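You operate a simulated robot arm through the tools that you are given. There is no shell and no other tool.

Carry out the task below with a simulated robot arm. There is one attempt and no reset: what you move stays moved.

Task
The grey strip tripped: move one lamp to the black strip and light all four.
Fine: mind the MAX on the strips; grey and black strips switched off while you move it; press the grey strip's reset once; leave the other controls.

The check looks at the end state, three seconds after you hand in, the way a careful person would. Anything else that was tipped, shoved, dropped, spilled or broken makes it a failure.

Robot
A 6-joint arm with a fingered hand, hanging from a carriage that runs on a rail from [-2274, 558] to [135, -33] (x, y) and turns from -6.021 to 5.969 rad about z. Base frame: it is fixed where the carriage stands at the start and does not move with it; the origin is on the floor, on the carriage's upright axis, x ahead of it, y to its left, z up. Readings come in mm, rad, newtons and seconds.
With the tool pointing down near the work surface it reaches from about 100 to 740 mm from the robot's upright axis, wherever it stands. Its first joint turns from -2.897 to 2.897 rad. Places, roughly: black strip [500, -100, 900]; grey strip [600, 400, 900]; reset button of the black strip [500, -200, 900]; reset button of the grey strip [600, 200, 900]; switch of the black strip [500, -100, 900]; switch of the grey strip [600, 300, 900]; wall lever [500, -100, 300]. Payload 4 kg.
Tool frame: the origin (TCP) lies between the finger pads and is the grasp point; the fingertips stand 29 mm ahead of it; z points along the fingers, y is the line along which they close. The gripper opens to 100 mm; its body begins 34 mm behind the TCP. The gripper is a hand of 5 fingers: y runs from the thumb to the fingers, the wrist lies at [-15, -114, -189] in the tool frame, and closing takes about 1.5 s.
Orientation is that of the tool frame in the base frame, as [roll, pitch, yaw] about the fixed x, y, z axes, in that order (R = Rz(yaw) Ry(pitch) Rx(roll)). With the fingers straight down and the wrist toward the robot, the tool's x, y and z point along [0, 1, 0], [1, 0, 0] and [0, 0, -1] of the base frame.

Tools
- The arm moves only by the tool apply_moves. Its argument "commands" is a list of rows, each a list of 7 numbers: the shift along the base's x, y, z in mm, then the turn, a rotation vector about the base's x, y, z in rad, then the opening in per cent of the stroke, from 0 (shut) to 100 (fully open). In form: [[tx, ty, tz, ax, ay, az, jaw], ...]. A call has 1 to 20 rows; each row is the pose to reach, as a shift and turn from the pose commanded when the call began. Rows are played at 5 a second. More than 50 mm and 0.15 rad between two rows, or a gripper value outside its range, and nothing of the call is played. A pose out of reach is approached as far as the arm can. The call stops where the force on the tool passes 40 N (or 10 N more than at its start, if that is more) or the arm is blocked; 0.2 s more then pass. The fingers move at their own pace (about 108 mm/s each) and stop on an object; they squeeze with about 29 N. The grip force told is the motor's: it shows also when the fingers shut on nothing. Time passes only in rows, and 0.2 s behind the last, so rows that repeat a pose let the fingers close. It gives the time, the measured TCP pose, the force on the tool (base axes), the opening and the grip force at its end, in the units of the frame above (readings bear some noise), with the torque about the TCP (base axes, N m) and any sound that the robot's microphone picked up.
- Cameras (640 x 400 px; columns grow to the right, rows downward): "scene" is now at [246.7, 6.6, 1647.6]; the picture's right is [0.09, -1.00, 0.00], its down [-0.90, -0.08, -0.42] and it looks along [0.42, 0.04, -0.91] (base axes); focal length 265 px, centre (320, 200). "wrist" rides on the gripper at [66, -86, -121] in the tool frame; the picture's right is [-0.76, 0.31, -0.58], its down [-0.59, -0.70, 0.40] and it looks along [-0.28, 0.64, 0.71] (tool axes); focal length 247 px, centre (320, 200). There is no depth. A picture from a camera that has moved, and an enlarged one, comes with that camera's place and axes in the base frame and with its lens. The place of the scene camera against the robot may be out by one fixed shift of up to 25 mm in any direction.
- capture(camera): a new picture of that camera. No time passes.
- move_column(by): slides the trunk up (or, below 0, down) by that many mm; the arm and the scene camera ride with it, the base frame stays. It gives what a move gives, with no picture.
- base_move(legs): drives the robot by 1 to 6 legs, each [ahead, left, turn to the left] in mm, mm and rad, along the robot's own axes; the way and the turn of a leg run together, so that a leg with both is an arc; at most 1500 mm and 3.142 rad a leg. The arm and the cameras ride along, it lands a little off, and it stops where it bumps. It keeps to its track: a leg is cut to what the track allows. It gives what a move gives.
- hand_shape(shape): the hand has 5 fingers and takes this shape, open, in about a second: jaw (thumb against the fingers, like two jaws); tri (thumb and two fingers); tip (a fingertip pinch); poke (one finger out to press); point (the index stretched); flat (the hand flat); cup (the hand cupped); fist (a fist). The gripper value then closes the fingers along that shape, each until it touches; the sizes above hold for jaw. It gives what a move gives, with no picture.
- aim_head(pan, tilt): turns the head with the scene camera to pan (to the left, within 2.705 rad either way) and tilt (down, from -0.506 to 1.204), counted from straight ahead of the robot. It gives what a move gives.
- zoom(camera, box): a new picture of the part [left, top, right, bottom] of that camera's present view, enlarged. No time passes.
- job_done(): hands the job in; it is judged then, once.

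Nothing tells you exact positions but the pictures and the camera data. Unless the task says otherwise, let go and move clear before handing in.

The tools are called as a command line: name --pt "numbers of a row" for each row, then --argument value for the rest, lists and objects as JSON in quotes. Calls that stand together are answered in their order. apply_moves: Moves the arm, as the interface text tells. Its arguments: {"type":"object","properties":{"commands":{"type":"array","items":{"type":"array","items":{"type":"number"}}}},"required":["commands"]} The other tools are called the same way: move_column (by) moves the trunk up or down; hand_shape (shape) gives the hand a shape; base_move (legs) drives the base; aim_head (pan, tilt) turns the head that bears the scene camera; capture (camera) takes a picture; zoom (camera, box) takes an enlarged picture of a part of a camera's view; job_done () hands the job in.

At the start:

```text
time: 0.0
position: [551.3, 24.7, 1220.5]
ee_rot: [3.141, 0.0, 1.572]
wrist_force: [1.1, 0.9, 0.7]
ft_torque: [-0.01, -0.02, 0.0]
finger_gap: 99.6
gripper_force: 0.1
shape: jaw
trunk travel left (down, up): [-369.0, 231.0]
robot x, y, heading: [-3.3, 1.2, 0.002]
head pan, tilt (commanded): [0.089, 1.134]
```

scene: 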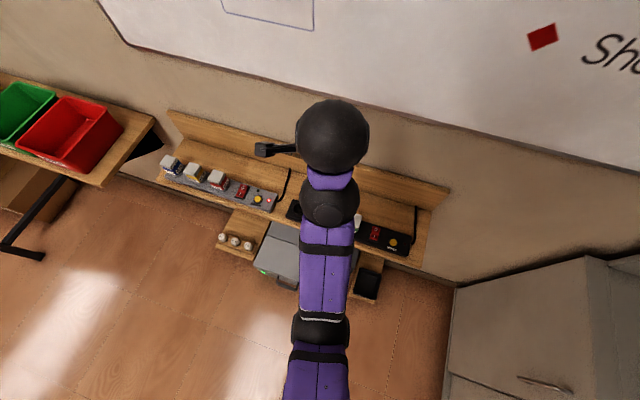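
wrist: 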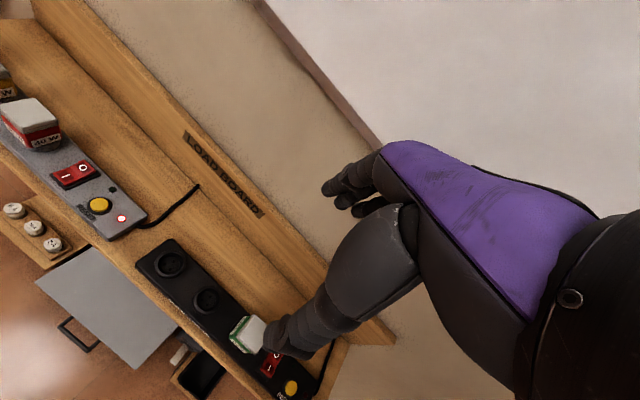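

I see a load board with a grey strip (three plugs in it, red switch, yellow reset) on the left and a black strip (one plug, empty sockets) on the right, partly hidden by the arm. I'll zoom in to read labels before moving.

zoom --camera "scene" --box '[140, 130, 300, 230]'

zoom --camera "scene" --box '[280, 170, 440, 270]'

zoom --camera "wrist" --box '[0, 50, 320, 250]'

zoom --camera "wrist" --box '[80, 200, 400, 400]'

```text
4.00 times, centred on (220, 180) of scene
camera zoom: at [246.7, 6.6, 1647.6], right [0.09, -1.0, 0.0], down [-0.9, -0.08, -0.42], along [0.42, 0.04, -0.91], focal length 1060 px, centre (720, 280)
```

zoom: 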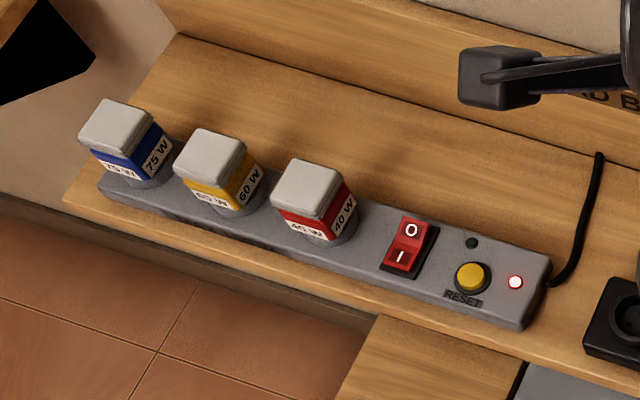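

```text
4.00 times, centred on (360, 220) of scene
camera zoom: at [246.7, 6.6, 1647.6], right [0.09, -1.0, 0.0], down [-0.9, -0.08, -0.42], along [0.42, 0.04, -0.91], focal length 1060 px, centre (160, 120)
```

zoom: 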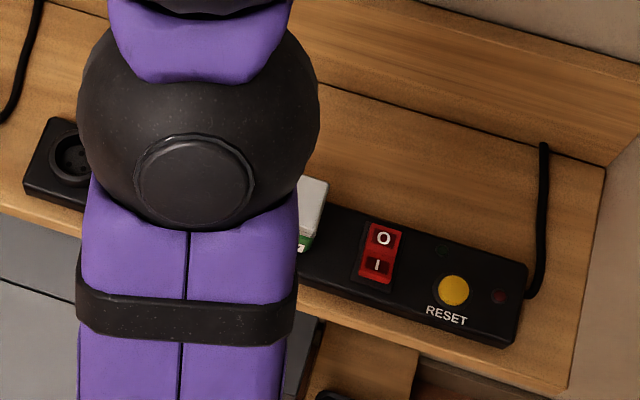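

```text
2.00 times, centred on (160, 150) of wrist
camera zoom: at [466.2, 88.9, 1341.7], right [0.31, -0.76, 0.58], down [-0.7, -0.59, -0.4], along [0.64, -0.28, -0.71], focal length 494 px, centre (640, 300)
```

zoom: 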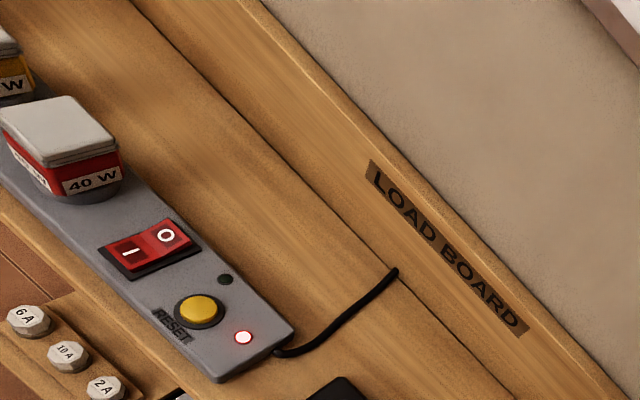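

```text
2.00 times, centred on (240, 300) of wrist
camera zoom: at [466.2, 88.9, 1341.7], right [0.31, -0.76, 0.58], down [-0.7, -0.59, -0.4], along [0.64, -0.28, -0.71], focal length 494 px, centre (480, 0)
```

zoom: 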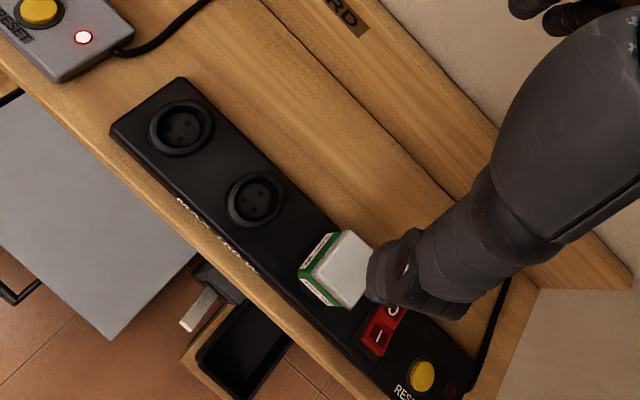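

The grey strip carries 75 W (blue), 60 W (yellow) and 40 W (red); the black strip has one green lamp and two free sockets. The MAX markings seem to be on the front faces, so I'll zoom further.

zoom --camera "wrist" --box '[150, 290, 230, 340]'

zoom --camera "wrist" --box '[210, 300, 290, 350]'

zoom --camera "scene" --box '[160, 165, 240, 215]'

zoom --camera "scene" --box '[220, 170, 300, 220]'

```text
8.00 times, centred on (190, 315) of wrist
camera zoom: at [466.2, 88.9, 1341.7], right [0.31, -0.76, 0.58], down [-0.7, -0.59, -0.4], along [0.64, -0.28, -0.71], focal length 1976 px, centre (1360, -720)
```

zoom: 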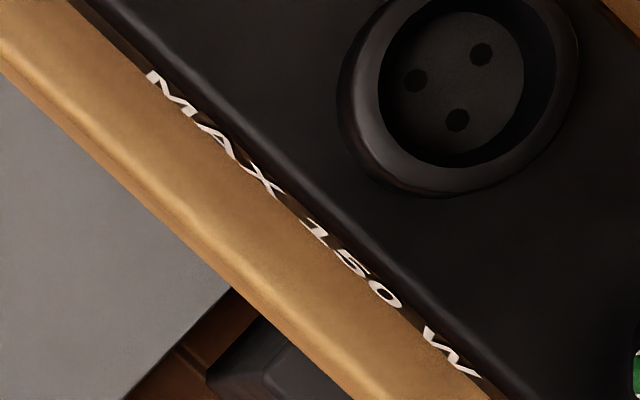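

```text
8.00 times, centred on (250, 325) of wrist
camera zoom: at [466.2, 88.9, 1341.7], right [0.31, -0.76, 0.58], down [-0.7, -0.59, -0.4], along [0.64, -0.28, -0.71], focal length 1976 px, centre (880, -800)
```

zoom: 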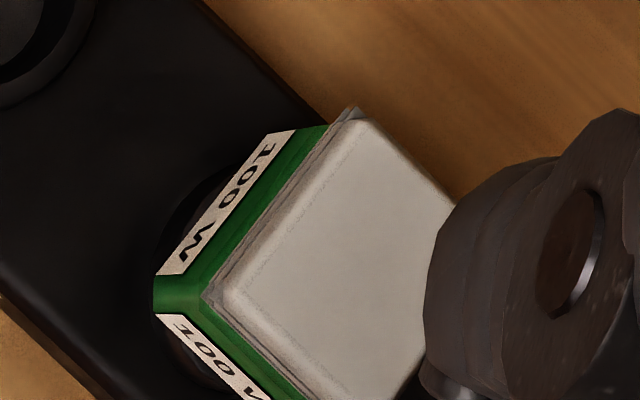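

```text
8.00 times, centred on (200, 190) of scene
camera zoom: at [246.7, 6.6, 1647.6], right [0.09, -1.0, 0.0], down [-0.9, -0.08, -0.42], along [0.42, 0.04, -0.91], focal length 2120 px, centre (1280, 280)
```

zoom: 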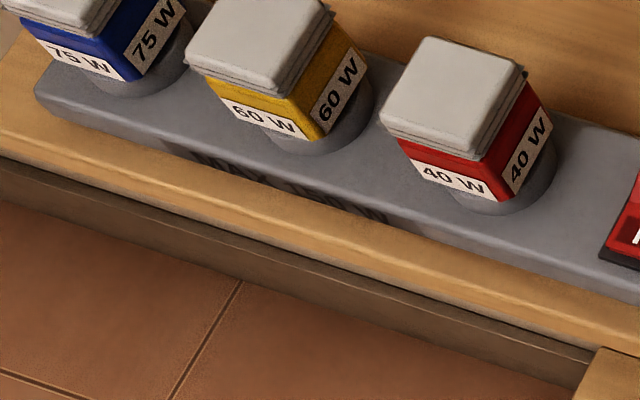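

```text
8.00 times, centred on (260, 195) of scene
camera zoom: at [246.7, 6.6, 1647.6], right [0.09, -1.0, 0.0], down [-0.9, -0.08, -0.42], along [0.42, 0.04, -0.91], focal length 2120 px, centre (800, 240)
```

zoom: 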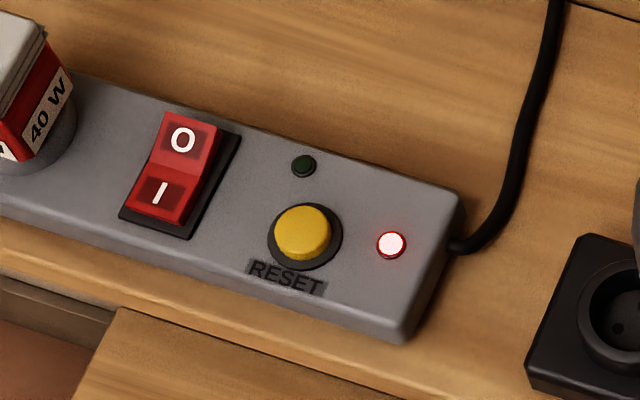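

Black strip reads MAX 150 W and its green lamp is 100 W, so only the red 40 W lamp fits there (140 W), leaving 75+60 W on grey. Now I move the wrist camera in front of the grey strip to check its MAX, the switch states and exact positions.

apply_moves --pt "-14 34 -20 0 0 0 100" --pt "-28 68 -40 0 0 0 100" --pt "-42 102 -60 0 0 0 100" --pt "-56 136 -80 0 0 0 100" --pt "-70 170 -100 0 0 0 100" --pt "-84 204 -120 0 0 0 100" --pt "-99 236 -140 0 0 0 100" --pt "-99 236 -140 0 0 0 100"

capture --camera "wrist"

capture --camera "scene"

```text
time: 1.8
position: [453.0, 260.8, 1078.1]
ee_rot: [-3.141, 0.0, 1.569]
wrist_force: [-0.3, 0.1, 0.6]
ft_torque: [-0.03, -0.01, 0.02]
finger_gap: 99.9
gripper_force: 0.1
shape: jaw
trunk travel left (down, up): [-369.0, 231.0]
robot x, y, heading: [-0.7, -0.2, -0.002]
head pan, tilt (commanded): [0.089, 1.134]
```

```text
taken
camera wrist: at [367.0, 326.3, 1199.0], right [0.31, -0.76, 0.58], down [-0.7, -0.59, -0.4], along [0.64, -0.28, -0.71], focal length 247 px, centre (320, 200)
```

wrist: 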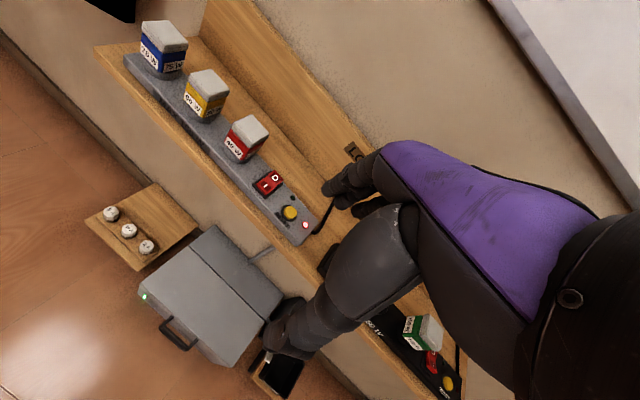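

```text
taken
camera scene: at [246.6, 6.7, 1647.5], right [0.09, -1.0, 0.0], down [-0.9, -0.08, -0.42], along [0.42, 0.04, -0.91], focal length 265 px, centre (320, 200)
```

scene: 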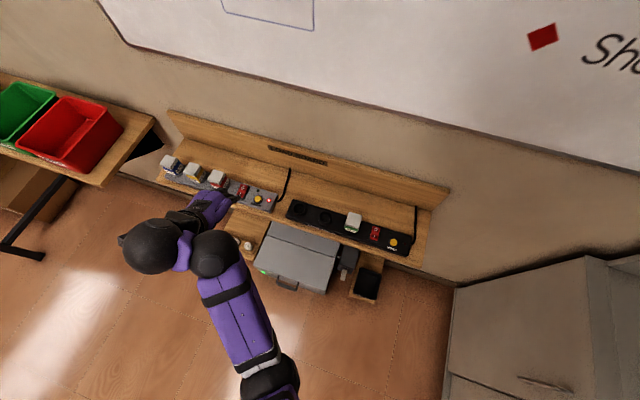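

The wrist view now shows all three grey-strip lamps and the front face. I zoom to read the grey MAX and the rocker states.

zoom --camera "wrist" --box '[110, 10, 270, 110]'

zoom --camera "wrist" --box '[130, 50, 230, 150]'

zoom --camera "wrist" --box '[240, 155, 320, 240]'

zoom --camera "scene" --box '[280, 190, 420, 270]'

zoom --camera "scene" --box '[355, 215, 415, 260]'

```text
4.00 times, centred on (190, 60) of wrist
camera zoom: at [367.0, 326.3, 1199.0], right [0.31, -0.76, 0.58], down [-0.7, -0.59, -0.4], along [0.64, -0.28, -0.71], focal length 988 px, centre (840, 760)
```

zoom: 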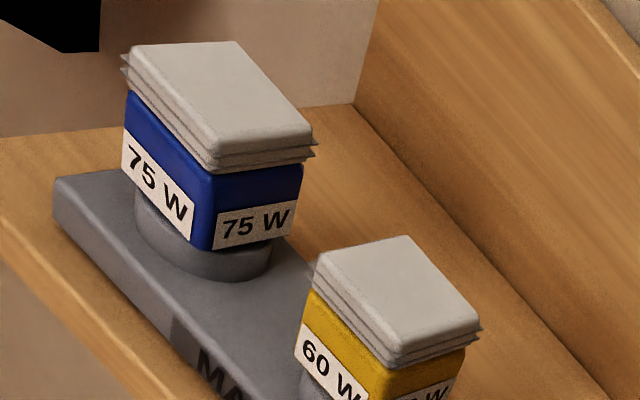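

```text
4.00 times, centred on (180, 100) of wrist
camera zoom: at [367.0, 326.3, 1199.0], right [0.31, -0.76, 0.58], down [-0.7, -0.59, -0.4], along [0.64, -0.28, -0.71], focal length 988 px, centre (880, 600)
```

zoom: 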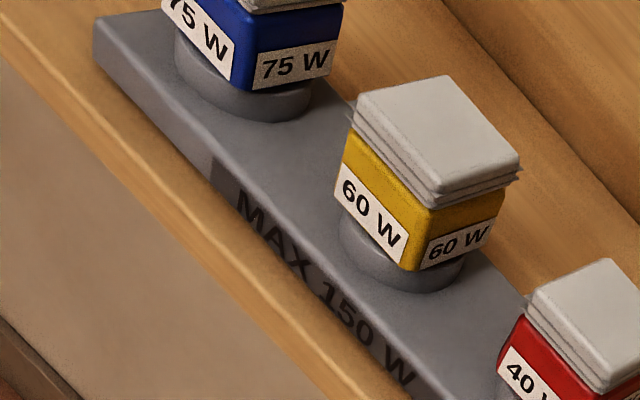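

```text
4.71 times, centred on (280, 198) of wrist
camera zoom: at [367.0, 326.3, 1199.0], right [0.31, -0.76, 0.58], down [-0.7, -0.59, -0.4], along [0.64, -0.28, -0.71], focal length 1162 px, centre (508, 212)
```

zoom: 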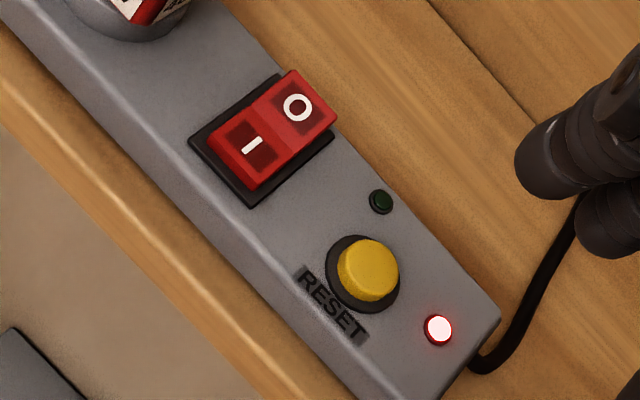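

```text
4.57 times, centred on (350, 230) of scene
camera zoom: at [246.6, 6.7, 1647.5], right [0.09, -1.0, 0.0], down [-0.9, -0.08, -0.42], along [0.42, 0.04, -0.91], focal length 1212 px, centre (183, 63)
```

zoom: 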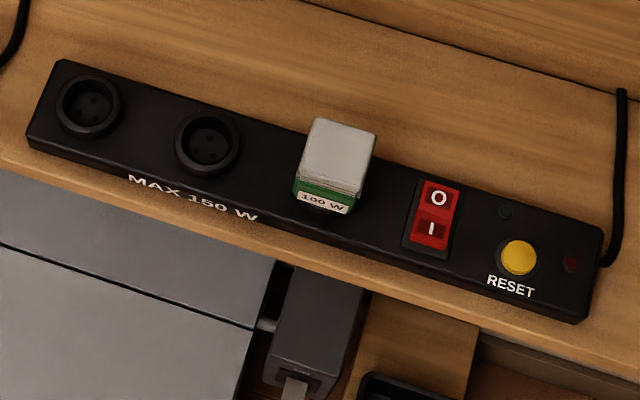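

```text
8.89 times, centred on (385, 238) of scene
camera zoom: at [246.6, 6.7, 1647.5], right [0.09, -1.0, 0.0], down [-0.9, -0.08, -0.42], along [0.42, 0.04, -0.91], focal length 2356 px, centre (-258, -133)
```

zoom: 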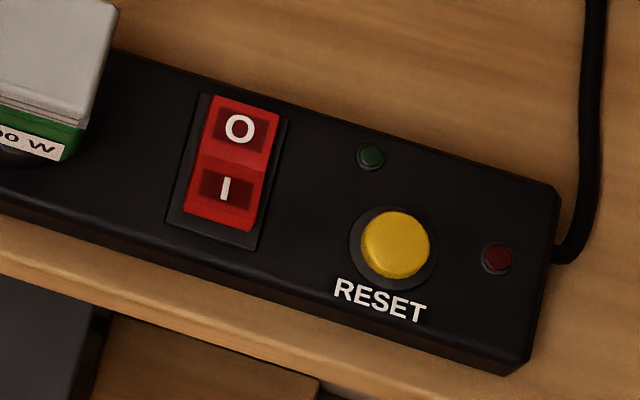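

Grey strip is also MAX 150 W, so moving the 40 W lamp is right (135 W / 140 W). Black strip's holes and switch are visible in the scene view; I'll zoom for precise locations and rocker states.

zoom --camera "scene" --box '[285, 195, 345, 235]'

zoom --camera "scene" --box '[335, 205, 395, 245]'

zoom --camera "wrist" --box '[215, 100, 295, 200]'

zoom --camera "wrist" --box '[400, 300, 470, 400]'

```text
10.00 times, centred on (315, 215) of scene
camera zoom: at [246.6, 6.7, 1647.5], right [0.09, -1.0, 0.0], down [-0.9, -0.08, -0.42], along [0.42, 0.04, -0.91], focal length 2650 px, centre (370, 50)
```

zoom: 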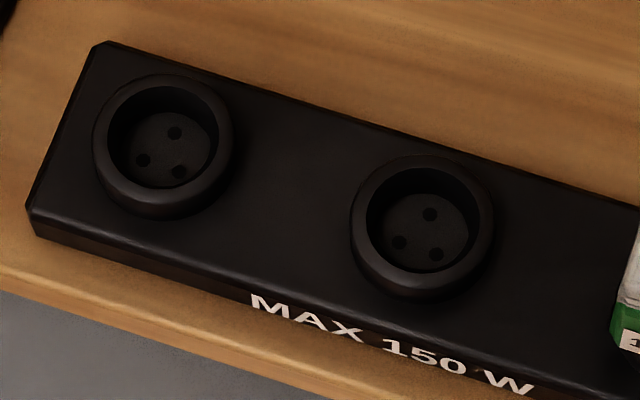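

```text
10.00 times, centred on (365, 225) of scene
camera zoom: at [246.6, 6.7, 1647.5], right [0.09, -1.0, 0.0], down [-0.9, -0.08, -0.42], along [0.42, 0.04, -0.91], focal length 2650 px, centre (-130, -50)
```

zoom: 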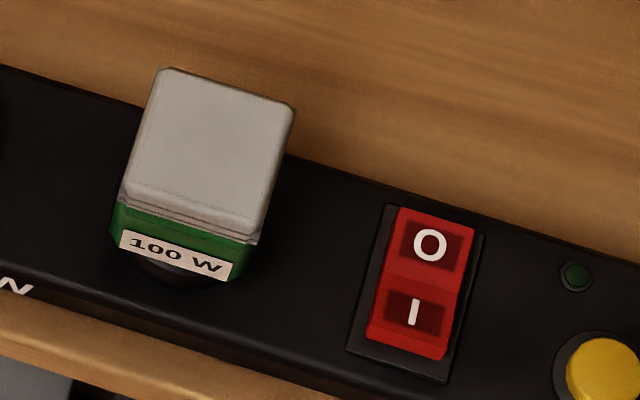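

```text
4.00 times, centred on (255, 150) of wrist
camera zoom: at [367.0, 326.3, 1199.0], right [0.31, -0.76, 0.58], down [-0.7, -0.59, -0.4], along [0.64, -0.28, -0.71], focal length 988 px, centre (580, 400)
```

zoom: 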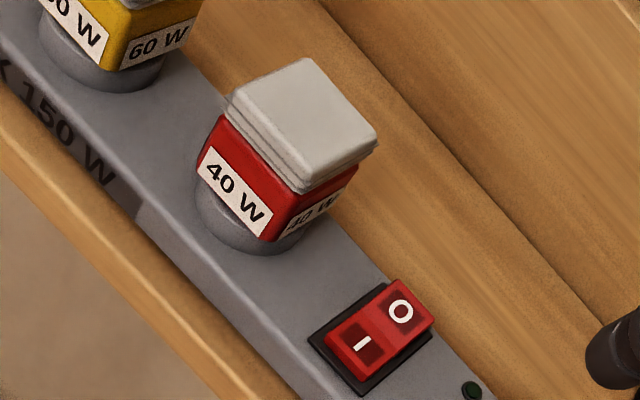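

```text
4.00 times, centred on (435, 350) of wrist
camera zoom: at [367.0, 326.3, 1199.0], right [0.31, -0.76, 0.58], down [-0.7, -0.59, -0.4], along [0.64, -0.28, -0.71], focal length 988 px, centre (-140, -400)
```

zoom: 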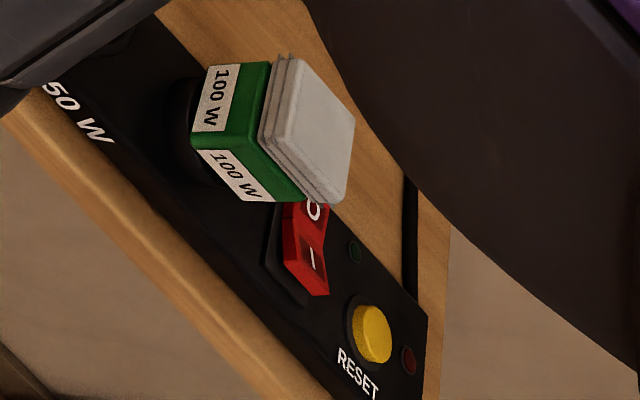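

Sockets are equal in pattern on the black strip and both strips lie about 13° off the base y axis. I zoom in strongly on both rockers to determine which end is pressed.

zoom --camera "wrist" --box '[252, 165, 288, 201]'

zoom --camera "wrist" --box '[415, 340, 455, 390]'

zoom --camera "scene" --box '[364, 222, 388, 242]'

zoom --camera "scene" --box '[232, 180, 256, 200]'

```text
11.11 times, centred on (270, 183) of wrist
camera zoom: at [367.0, 326.3, 1199.0], right [0.31, -0.76, 0.58], down [-0.7, -0.59, -0.4], along [0.64, -0.28, -0.71], focal length 2744 px, centre (876, 389)
```

zoom: 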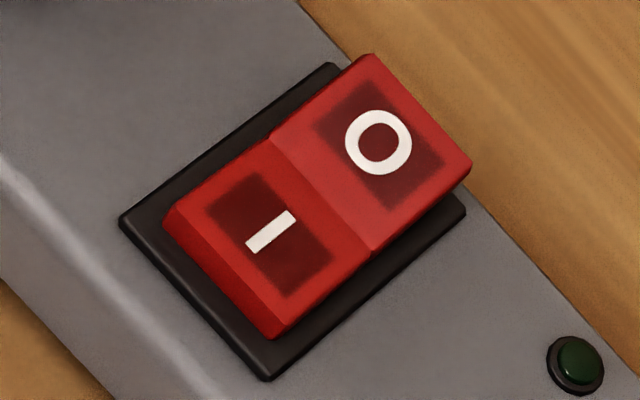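

```text
8.00 times, centred on (435, 365) of wrist
camera zoom: at [367.0, 326.3, 1199.0], right [0.31, -0.76, 0.58], down [-0.7, -0.59, -0.4], along [0.64, -0.28, -0.71], focal length 1976 px, centre (-600, -1120)
```

zoom: 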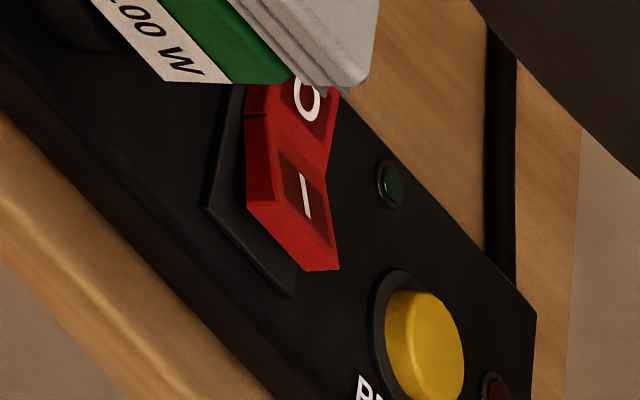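

```text
16.00 times, centred on (376, 232) of scene
camera zoom: at [246.6, 6.7, 1647.5], right [0.09, -1.0, 0.0], down [-0.9, -0.08, -0.42], along [0.42, 0.04, -0.91], focal length 4241 px, centre (-576, -312)
```

zoom: 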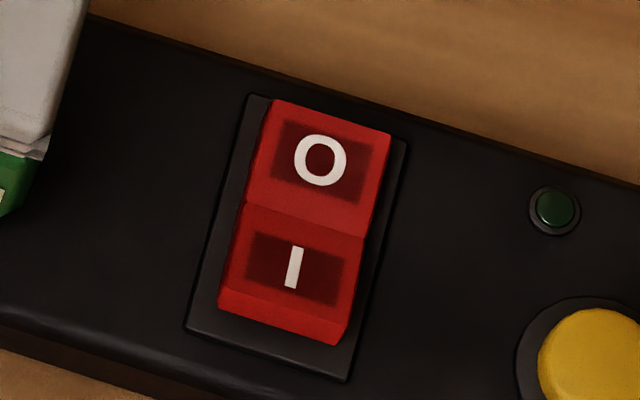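

```text
16.00 times, centred on (244, 190) of scene
camera zoom: at [246.6, 6.7, 1647.5], right [0.09, -1.0, 0.0], down [-0.9, -0.08, -0.42], along [0.42, 0.04, -0.91], focal length 4241 px, centre (1536, 360)
```

zoom: 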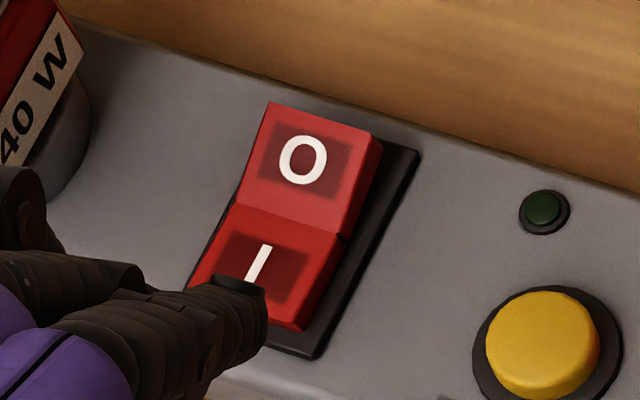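

By parallax the grey rocker is ON (I end down, red trip light lit) and the black rocker is OFF (O end down). First job is switching grey off with a fingertip, so I take the poke shape here in free space and look at where the fingertip stands.

hand_shape --shape "poke"

capture --camera "wrist"

capture --camera "scene"

zoom --camera "scene" --box '[110, 160, 270, 260]'

```text
time: 2.7
position: [452.7, 260.1, 1078.4]
ee_rot: [3.141, 0.0, 1.571]
wrist_force: [0.6, 0.2, -0.1]
ft_torque: [0.01, -0.01, 0.01]
finger_gap: 0.0
gripper_force: 0.0
shape: poke
trunk travel left (down, up): [-369.0, 231.0]
robot x, y, heading: [0.4, 5.0, 0.001]
head pan, tilt (commanded): [0.089, 1.134]
```

```text
taken
camera wrist: at [367.3, 325.9, 1199.3], right [0.31, -0.76, 0.58], down [-0.7, -0.59, -0.4], along [0.64, -0.28, -0.71], focal length 247 px, centre (320, 200)
```

wrist: 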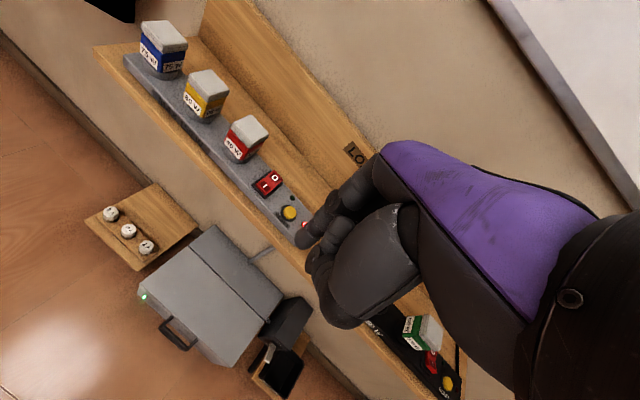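

```text
taken
camera scene: at [246.7, 6.6, 1647.6], right [0.09, -1.0, 0.0], down [-0.9, -0.08, -0.42], along [0.42, 0.04, -0.91], focal length 265 px, centre (320, 200)
```

scene: 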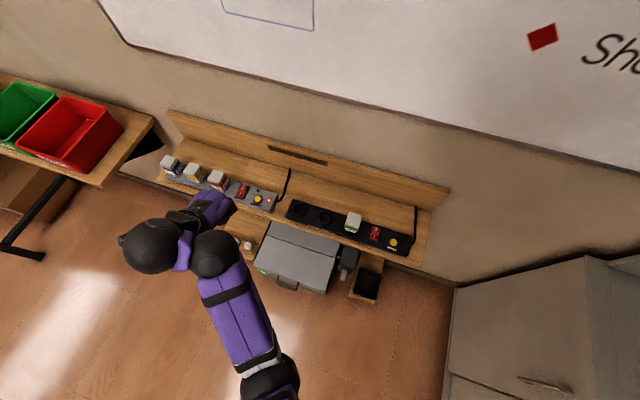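

```text
4.00 times, centred on (190, 210) of scene
camera zoom: at [246.7, 6.6, 1647.6], right [0.09, -1.0, 0.0], down [-0.9, -0.08, -0.42], along [0.42, 0.04, -0.91], focal length 1060 px, centre (840, 160)
```

zoom: 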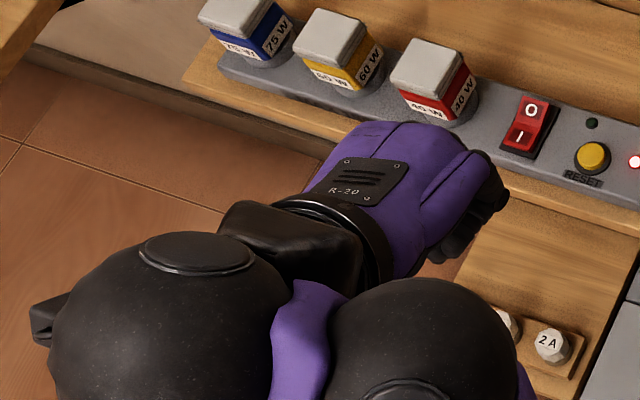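

The index finger now extends in the wrist view, pointing at the area near the red light. I zoom on the fingertip to judge its place in the tool frame.

zoom --camera "wrist" --box '[260, 150, 420, 350]'

zoom --camera "wrist" --box '[280, 205, 340, 265]'

```text
2.00 times, centred on (340, 250) of wrist
camera zoom: at [367.3, 325.9, 1199.3], right [0.31, -0.76, 0.58], down [-0.7, -0.59, -0.4], along [0.64, -0.28, -0.71], focal length 494 px, centre (280, 100)
```

zoom: 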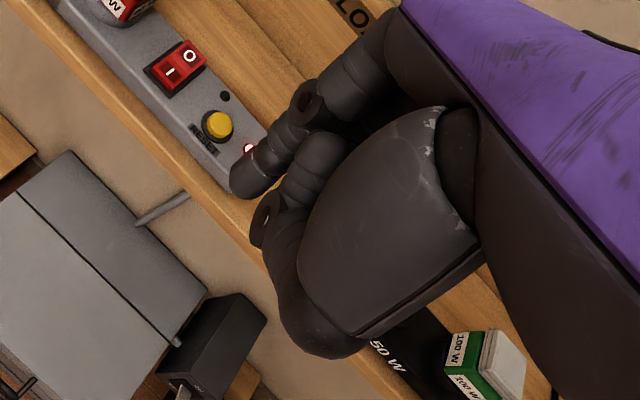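

```text
6.67 times, centred on (310, 235) of wrist
camera zoom: at [367.3, 325.9, 1199.3], right [0.31, -0.76, 0.58], down [-0.7, -0.59, -0.4], along [0.64, -0.28, -0.71], focal length 1646 px, centre (387, -33)
```

zoom: 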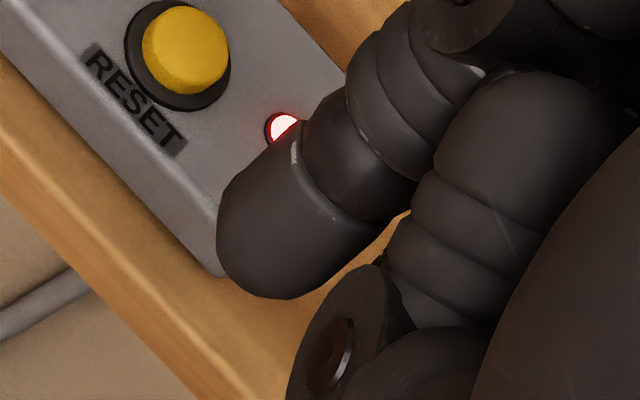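

The fingertip depth is ambiguous from the wrist view alone. I'll raise the hand so the head camera can see the finger from the side and triangulate it.

apply_moves --pt "10 0 45 0 0 0 0" --pt "20 0 90 0 0 0 0" --pt "30 0 135 0 0 0 0" --pt "40 0 180 0 0 0 0" --pt "50 0 225 0 0 0 0" --pt "60 0 270 0 0 0 0" --pt "70 0 315 0 0 0 0" --pt "70 0 315 0 0 0 0"

aim_head --pan 0.75 --tilt 0.6

capture --camera "scene"

capture --camera "wrist"

```text
time: 4.5
position: [613.2, 287.0, 1359.8]
ee_rot: [-3.14, -0.001, 1.571]
wrist_force: [0.1, 0.6, -0.4]
ft_torque: [-0.01, 0.02, 0.05]
finger_gap: 0.1
gripper_force: 28.7
shape: jaw
out of reach, approached as far as the arm can: row 2, 3, 4, 5, 6, 7, 8
trunk travel left (down, up): [-369.0, 231.0]
robot x, y, heading: [-2.1, -2.6, -0.006]
head pan, tilt (commanded): [0.089, 1.134]
```

```text
time: 5.5
position: [611.6, 286.2, 1359.6]
ee_rot: [-3.141, -0.001, 1.569]
wrist_force: [-0.5, -0.5, 0.7]
ft_torque: [0.01, -0.02, -0.01]
finger_gap: 0.0
gripper_force: 29.3
shape: jaw
trunk travel left (down, up): [-369.0, 231.0]
robot x, y, heading: [3.5, -1.6, -0.001]
head pan, tilt (commanded): [0.75, 0.6]
```

```text
taken
camera scene: at [250.9, 61.4, 1688.3], right [0.68, -0.73, 0.0], down [-0.41, -0.39, -0.82], along [0.6, 0.56, -0.57], focal length 265 px, centre (320, 200)
```

scene: 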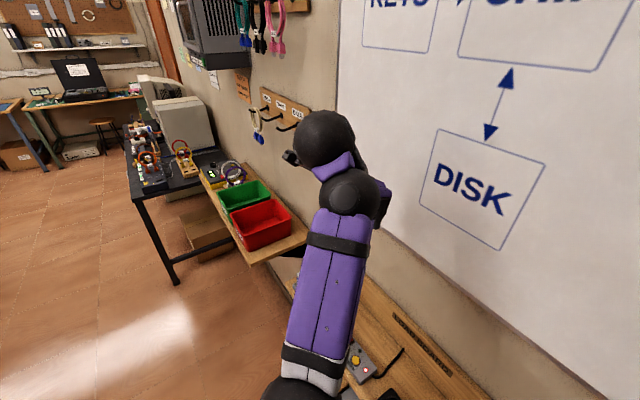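

```text
taken
camera wrist: at [526.9, 351.7, 1479.4], right [0.31, -0.76, 0.58], down [-0.7, -0.59, -0.4], along [0.64, -0.28, -0.71], focal length 247 px, centre (320, 200)
```

wrist: 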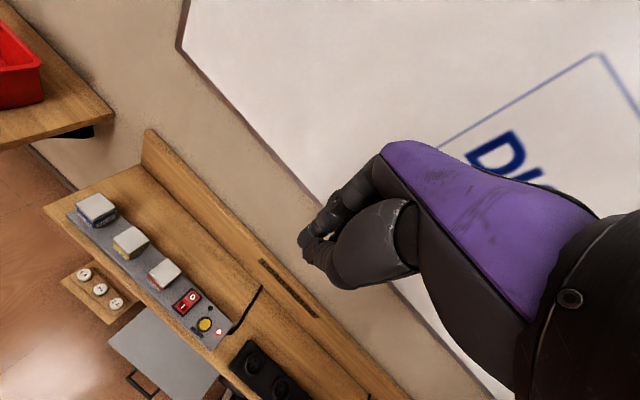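

The reach limit pushed the hand outward, and the gripper value of 0 folded the hand back to "jaw" closed. I'll set poke again and use value 100, moving to a central spot while yawing the hand so the head camera sees the finger from the side.

hand_shape --shape "poke"

apply_moves --pt "0 -20 -10 0 0 0 100"

```text
time: 6.4
position: [611.1, 286.6, 1358.1]
ee_rot: [3.14, -0.003, 1.57]
wrist_force: [-0.5, 0.0, 0.1]
ft_torque: [0.01, -0.01, 0.02]
finger_gap: 0.2
gripper_force: 0.1
shape: poke
trunk travel left (down, up): [-369.0, 231.0]
robot x, y, heading: [-0.7, 0.1, -0.001]
head pan, tilt (commanded): [0.75, 0.6]
```

```text
time: 6.8
position: [615.3, 267.3, 1350.5]
ee_rot: [-3.142, 0.0, 1.574]
wrist_force: [0.2, -1.5, 0.6]
ft_torque: [-0.02, 0.03, 0.0]
finger_gap: 0.1
gripper_force: 0.0
shape: poke
trunk travel left (down, up): [-369.0, 231.0]
robot x, y, heading: [1.2, -0.2, -0.0]
head pan, tilt (commanded): [0.75, 0.6]
```

Value 100 keeps the poke shape. Now I swing to the centre with a 90° yaw so the finger can be seen in profile.

apply_moves --pt "-1 -22 -8 0 0 -0.143 100" --pt "-3 -45 -16 0 0 -0.286 100" --pt "-5 -67 -24 0 0 -0.429 100" --pt "-7 -90 -32 0 0 -0.572 100" --pt "-9 -112 -40 0 0 -0.715 100" --pt "-11 -135 -48 0 0 -0.858 100" --pt "-13 -157 -56 0 0 -1.0 100" --pt "-15 -180 -64 0 0 -1.143 100" --pt "-15 -202 -70 0 0 -1.286 100" --pt "-15 -225 -70 0 0 -1.429 100" --pt "-15 -247 -70 0 0 -1.571 100" --pt "-15 -247 -70 0 0 -1.571 100"

aim_head --pan 0.0 --tilt 0.7

capture --camera "scene"

capture --camera "wrist"

```text
time: 9.4
position: [660.1, 45.2, 1300.3]
ee_rot: [-2.934, -0.081, 0.108]
wrist_force: [-0.1, 0.1, -0.3]
ft_torque: [-0.03, 0.02, 0.02]
finger_gap: 0.0
gripper_force: 0.0
shape: poke
out of reach, approached as far as the arm can: row 1, 2, 3, 4, 5, 6, 7, 8, 9, 10, 11, 12
trunk travel left (down, up): [-369.0, 231.0]
robot x, y, heading: [0.0, -2.4, -0.007]
head pan, tilt (commanded): [0.75, 0.6]
```

```text
time: 10.5
position: [658.4, 45.4, 1299.8]
ee_rot: [-2.934, -0.081, 0.11]
wrist_force: [-0.5, -0.7, -0.2]
ft_torque: [-0.03, -0.02, -0.01]
finger_gap: 0.0
gripper_force: 0.0
shape: poke
trunk travel left (down, up): [-369.0, 231.0]
robot x, y, heading: [2.3, 4.2, -0.002]
head pan, tilt (commanded): [0.0, 0.7]
```

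```text
taken
camera scene: at [271.1, 1.3, 1679.7], right [0.0, -1.0, 0.0], down [-0.64, 0.0, -0.77], along [0.77, 0.0, -0.64], focal length 265 px, centre (320, 200)
```

scene: 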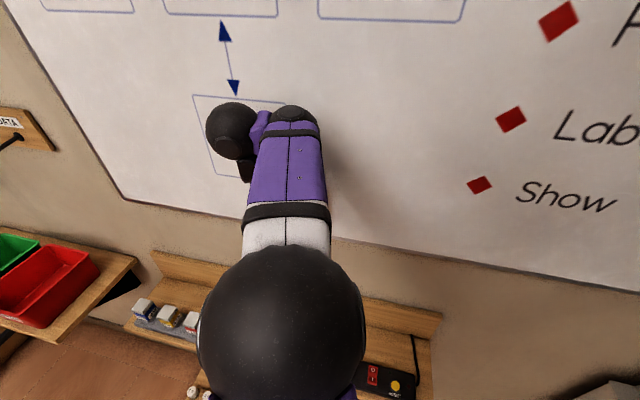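

```text
taken
camera wrist: at [707.5, 110.5, 1439.2], right [-0.74, -0.5, 0.44], down [-0.65, 0.7, -0.29], along [-0.16, -0.5, -0.85], focal length 247 px, centre (320, 200)
```

wrist: 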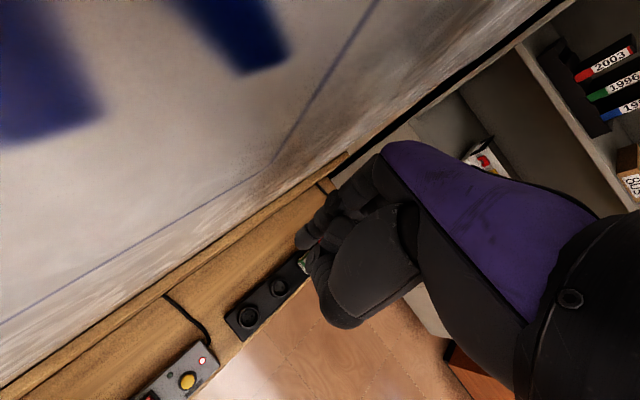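

The hand is at its reach limit up here and hidden by the arm, so that view doesn't help. Instead I'll restore the straight-down orientation and gauge the fingertip by gently touching the bare shelf behind the black strip.

apply_moves --pt "0 2 -20 -0.0217 -0.011 0.1446 100" --pt "0 4 -40 -0.0434 -0.022 0.2892 100" --pt "0 6 -60 -0.0651 -0.033 0.4338 100" --pt "0 8 -80 -0.0868 -0.044 0.5784 100" --pt "0 10 -100 -0.1086 -0.055 0.723 100" --pt "0 12 -120 -0.1303 -0.066 0.8675 100" --pt "0 14 -140 -0.152 -0.077 1.0121 100" --pt "0 16 -160 -0.1737 -0.088 1.1567 100" --pt "0 18 -180 -0.1954 -0.099 1.3013 100" --pt "0 20 -200 -0.2171 -0.1101 1.4459 100" --pt "0 20 -200 -0.2171 -0.1101 1.4459 100"

capture --camera "wrist"

capture --camera "scene"

```text
time: 11.2
position: [682.1, 56.4, 1264.2]
ee_rot: [-2.982, -0.084, 0.369]
wrist_force: [-20.0, 1.0, -4.8]
ft_torque: [0.1, -0.94, -0.69]
finger_gap: 0.1
gripper_force: 0.1
shape: poke
out of reach, approached as far as the arm can: row 1, 2, 3
trunk travel left (down, up): [-369.0, 231.0]
robot x, y, heading: [0.0, 3.5, 0.003]
head pan, tilt (commanded): [0.0, 0.7]
stopped in row 3: the force on the tool passed its limit at 65 N (the readings are from after the stop); the commanded pose is now the measured one
```

```text
taken
camera wrist: at [708.5, 136.4, 1401.0], right [-0.6, -0.66, 0.45], down [-0.8, 0.5, -0.33], along [-0.01, -0.56, -0.83], focal length 247 px, centre (320, 200)
```

wrist: 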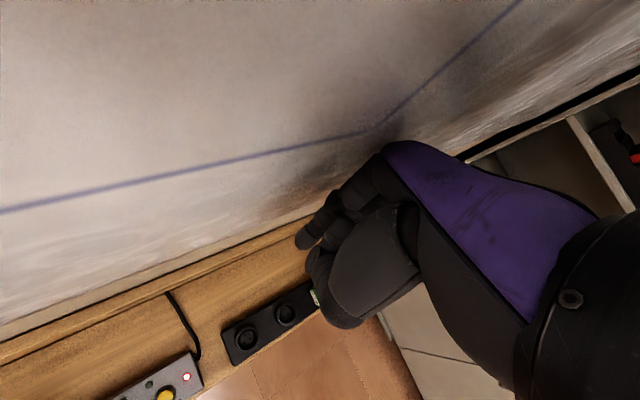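

```text
taken
camera scene: at [269.1, 1.5, 1678.9], right [0.0, -1.0, 0.0], down [-0.65, 0.0, -0.76], along [0.76, 0.0, -0.65], focal length 265 px, centre (320, 200)
```

scene: 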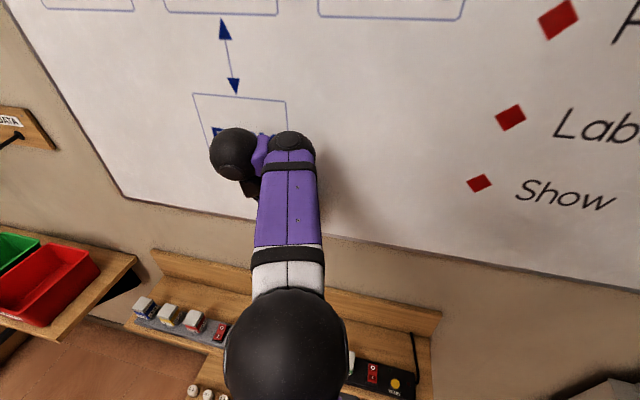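

The hand bumped the whiteboard because of the out-of-reach warping. I back straight off toward the robot before rotating anything.

apply_moves --pt "-30 0 0 0 0 0 100" --pt "-65 0 -10 0 0 0 100" --pt "-105 0 -20 0 0 0 100" --pt "-145 0 -40 0 0 0 100" --pt "-180 0 -60 0 0 0 100" --pt "-180 0 -60 0 0 0 100"

capture --camera "scene"

capture --camera "wrist"

```text
time: 12.6
position: [682.4, 56.5, 1264.6]
ee_rot: [-2.979, -0.087, 0.368]
wrist_force: [-22.9, 5.0, -9.4]
ft_torque: [0.07, -0.98, -0.62]
finger_gap: 0.0
gripper_force: 0.2
shape: poke
out of reach, approached as far as the arm can: row 1, 2, 3, 4, 5, 6
trunk travel left (down, up): [-369.0, 231.0]
robot x, y, heading: [-3.0, 1.1, 0.004]
head pan, tilt (commanded): [0.0, 0.7]
```

```text
taken
camera scene: at [269.0, 1.7, 1678.8], right [0.0, -1.0, 0.0], down [-0.65, 0.0, -0.76], along [0.76, 0.0, -0.65], focal length 265 px, centre (320, 200)
```

scene: 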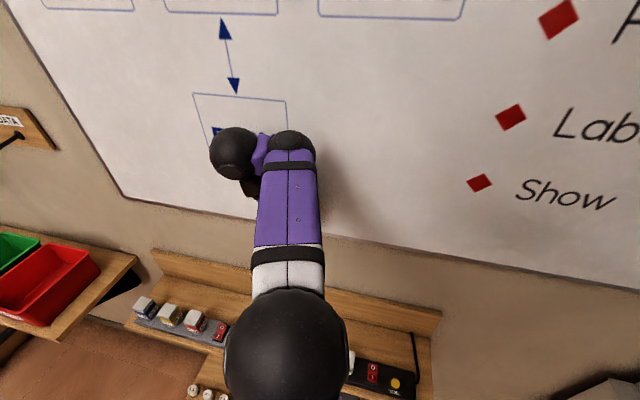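

```text
taken
camera wrist: at [708.3, 136.5, 1402.0], right [-0.6, -0.66, 0.45], down [-0.8, 0.5, -0.33], along [-0.01, -0.56, -0.83], focal length 247 px, centre (320, 200)
```

wrist: 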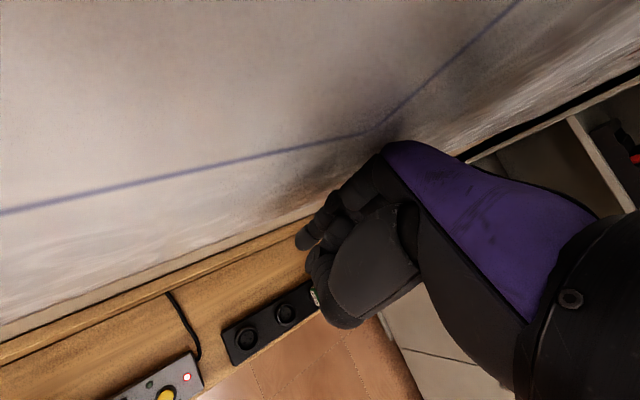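

The arm can't fold back in this pose (too high and close), so I back the whole carriage along its rail to free the hand from the whiteboard.

base_move --legs '[[-150, 37, 0]]'

capture --camera "scene"

capture --camera "wrist"

```text
time: 14.0
position: [535.9, 91.6, 1267.0]
ee_rot: [-2.983, -0.09, 0.369]
wrist_force: [0.5, 0.2, -0.1]
ft_torque: [0.02, 0.03, -0.02]
finger_gap: 0.1
gripper_force: 0.0
shape: poke
trunk travel left (down, up): [-369.0, 231.0]
robot x, y, heading: [-147.6, 35.1, 0.003]
head pan, tilt (commanded): [0.0, 0.7]
```

```text
taken
camera scene: at [122.8, 37.9, 1679.7], right [0.0, -1.0, 0.0], down [-0.64, 0.0, -0.77], along [0.77, 0.0, -0.64], focal length 265 px, centre (320, 200)
```

scene: 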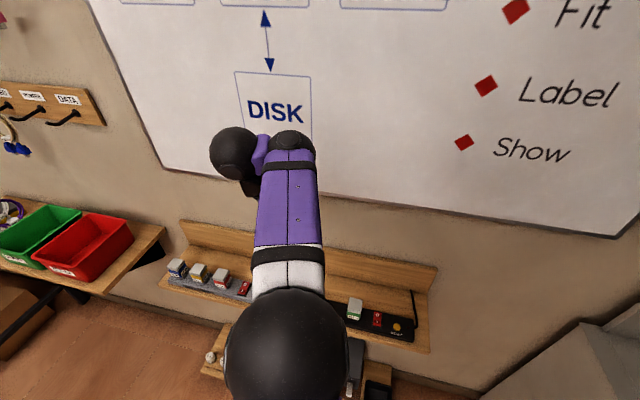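

```text
taken
camera wrist: at [562.9, 172.7, 1404.6], right [-0.6, -0.66, 0.45], down [-0.8, 0.5, -0.33], along [-0.01, -0.56, -0.83], focal length 247 px, centre (320, 200)
```

wrist: 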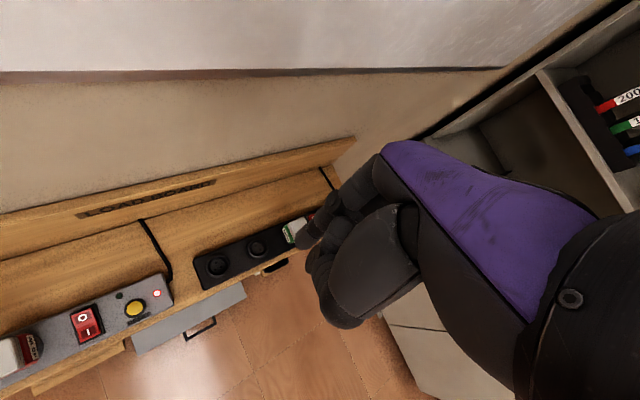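

The hand is free and everything is in place. I lower the hand to a comfortable height first, then turn it back to the straight-down, wrist-to-robot pose.

apply_moves --pt "-10 0 -40 0 0 0 100" --pt "-20 0 -80 0 0 0 100" --pt "-30 0 -120 0 0 0 100" --pt "-40 0 -150 0 0 0 100" --pt "-40 0 -150 0 0 0 100"

```text
time: 15.2
position: [515.1, 94.3, 1126.8]
ee_rot: [-2.98, -0.089, 0.37]
wrist_force: [0.1, -0.3, 0.9]
ft_torque: [0.01, 0.0, 0.01]
finger_gap: 0.1
gripper_force: 0.1
shape: poke
out of reach, approached as far as the arm can: row 1, 2, 3, 4, 5
trunk travel left (down, up): [-369.0, 231.0]
robot x, y, heading: [-148.3, 36.4, 0.005]
head pan, tilt (commanded): [0.0, 0.7]
```

Now I rotate back to straight down while moving slightly closer to the robot.

apply_moves --pt "-5 -2 -5 -0.0193 -0.0094 0.1324 100" --pt "-10 -4 -10 -0.0386 -0.0189 0.2647 100" --pt "-15 -6 -15 -0.0579 -0.0283 0.3971 100" --pt "-20 -8 -20 -0.0772 -0.0377 0.5294 100" --pt "-25 -10 -25 -0.0966 -0.0472 0.6618 100" --pt "-30 -12 -30 -0.1159 -0.0566 0.7941 100" --pt "-35 -14 -35 -0.1352 -0.066 0.9265 100" --pt "-40 -16 -40 -0.1545 -0.0755 1.0588 100" --pt "-45 -18 -45 -0.1738 -0.0849 1.1912 100" --pt "-45 -18 -45 -0.1738 -0.0849 1.1912 100"

capture --camera "wrist"

capture --camera "scene"

```text
time: 17.4
position: [468.8, 76.4, 1080.9]
ee_rot: [3.141, 0.0, 1.573]
wrist_force: [0.2, -0.4, -0.3]
ft_torque: [0.0, -0.01, -0.01]
finger_gap: 0.0
gripper_force: 0.1
shape: poke
out of reach, approached as far as the arm can: row 6, 7, 8
trunk travel left (down, up): [-369.0, 231.0]
robot x, y, heading: [-147.7, 36.7, 0.003]
head pan, tilt (commanded): [0.0, 0.7]
```

```text
taken
camera wrist: at [383.4, 142.0, 1202.0], right [0.31, -0.76, 0.58], down [-0.7, -0.59, -0.4], along [0.64, -0.28, -0.71], focal length 247 px, centre (320, 200)
```

wrist: 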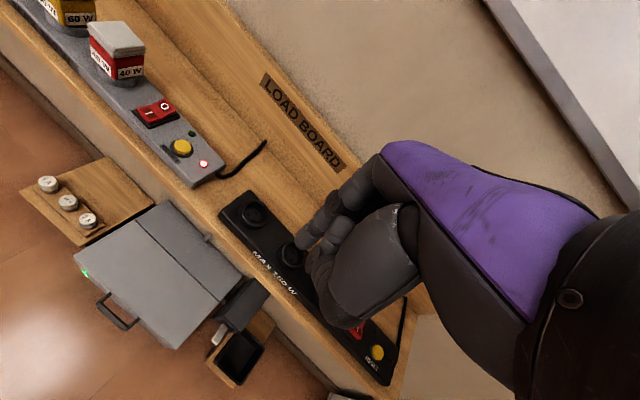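

```text
taken
camera scene: at [122.8, 37.9, 1679.7], right [0.0, -1.0, 0.0], down [-0.64, 0.0, -0.76], along [0.76, 0.0, -0.64], focal length 265 px, centre (320, 200)
```

scene: 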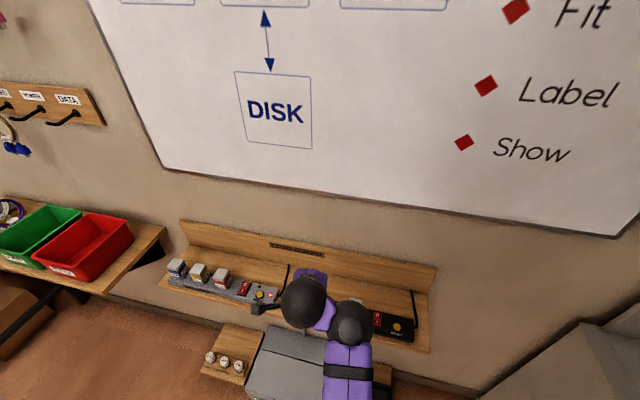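

Orientation is restored. I retract the hand a bit toward the robot and then drive the carriage forward to about (100, -24) so the grey strip is comfortably in reach.

apply_moves --pt "-40 0 -10 0 0 0 100" --pt "-80 0 -20 0 0 0 100" --pt "-120 0 -30 0 0 0 100" --pt "-150 0 -35 0 0 0 100" --pt "-150 0 -35 0 0 0 100"

```text
time: 18.6
position: [316.2, 77.4, 1048.0]
ee_rot: [-3.14, 0.001, 1.572]
wrist_force: [1.0, -0.1, -0.4]
ft_torque: [0.02, 0.01, -0.01]
finger_gap: 0.0
gripper_force: 0.0
shape: poke
out of reach, approached as far as the arm can: row 1, 2, 3
trunk travel left (down, up): [-369.0, 231.0]
robot x, y, heading: [-146.2, 35.1, 0.003]
head pan, tilt (commanded): [0.0, 0.7]
```

Now the carriage forward along its rail.

base_move --legs '[[245, -60, 0]]'

aim_head --pan 0.3 --tilt 1.0

capture --camera "scene"

capture --camera "wrist"

```text
time: 20.4
position: [564.1, 14.8, 1048.2]
ee_rot: [-3.139, 0.0, 1.567]
wrist_force: [0.4, -0.4, -1.0]
ft_torque: [-0.02, -0.01, -0.02]
finger_gap: 0.0
gripper_force: 0.0
shape: poke
trunk travel left (down, up): [-369.0, 231.0]
robot x, y, heading: [101.3, -21.8, -0.005]
head pan, tilt (commanded): [0.0, 0.7]
```

```text
time: 21.2
position: [563.8, 13.9, 1048.2]
ee_rot: [-3.14, 0.0, 1.567]
wrist_force: [-0.1, 0.3, 0.7]
ft_torque: [-0.01, 0.01, 0.01]
finger_gap: 0.0
gripper_force: 0.1
shape: poke
trunk travel left (down, up): [-369.0, 231.0]
robot x, y, heading: [99.9, -22.9, -0.002]
head pan, tilt (commanded): [0.3, 1.0]
```

```text
taken
camera scene: at [350.9, -3.0, 1656.4], right [0.29, -0.96, 0.0], down [-0.8, -0.25, -0.54], along [0.52, 0.16, -0.84], focal length 265 px, centre (320, 200)
```

scene: 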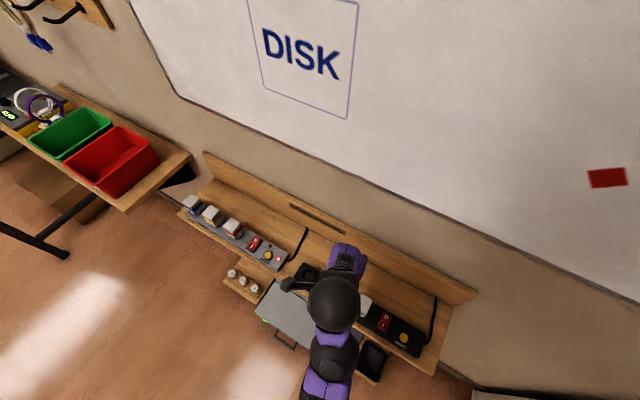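

```text
taken
camera wrist: at [478.0, 80.0, 1167.8], right [0.31, -0.76, 0.58], down [-0.71, -0.59, -0.4], along [0.64, -0.29, -0.71], focal length 247 px, centre (320, 200)
```

wrist: 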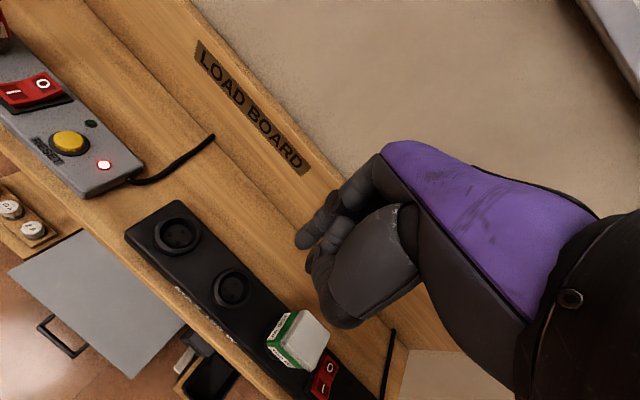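

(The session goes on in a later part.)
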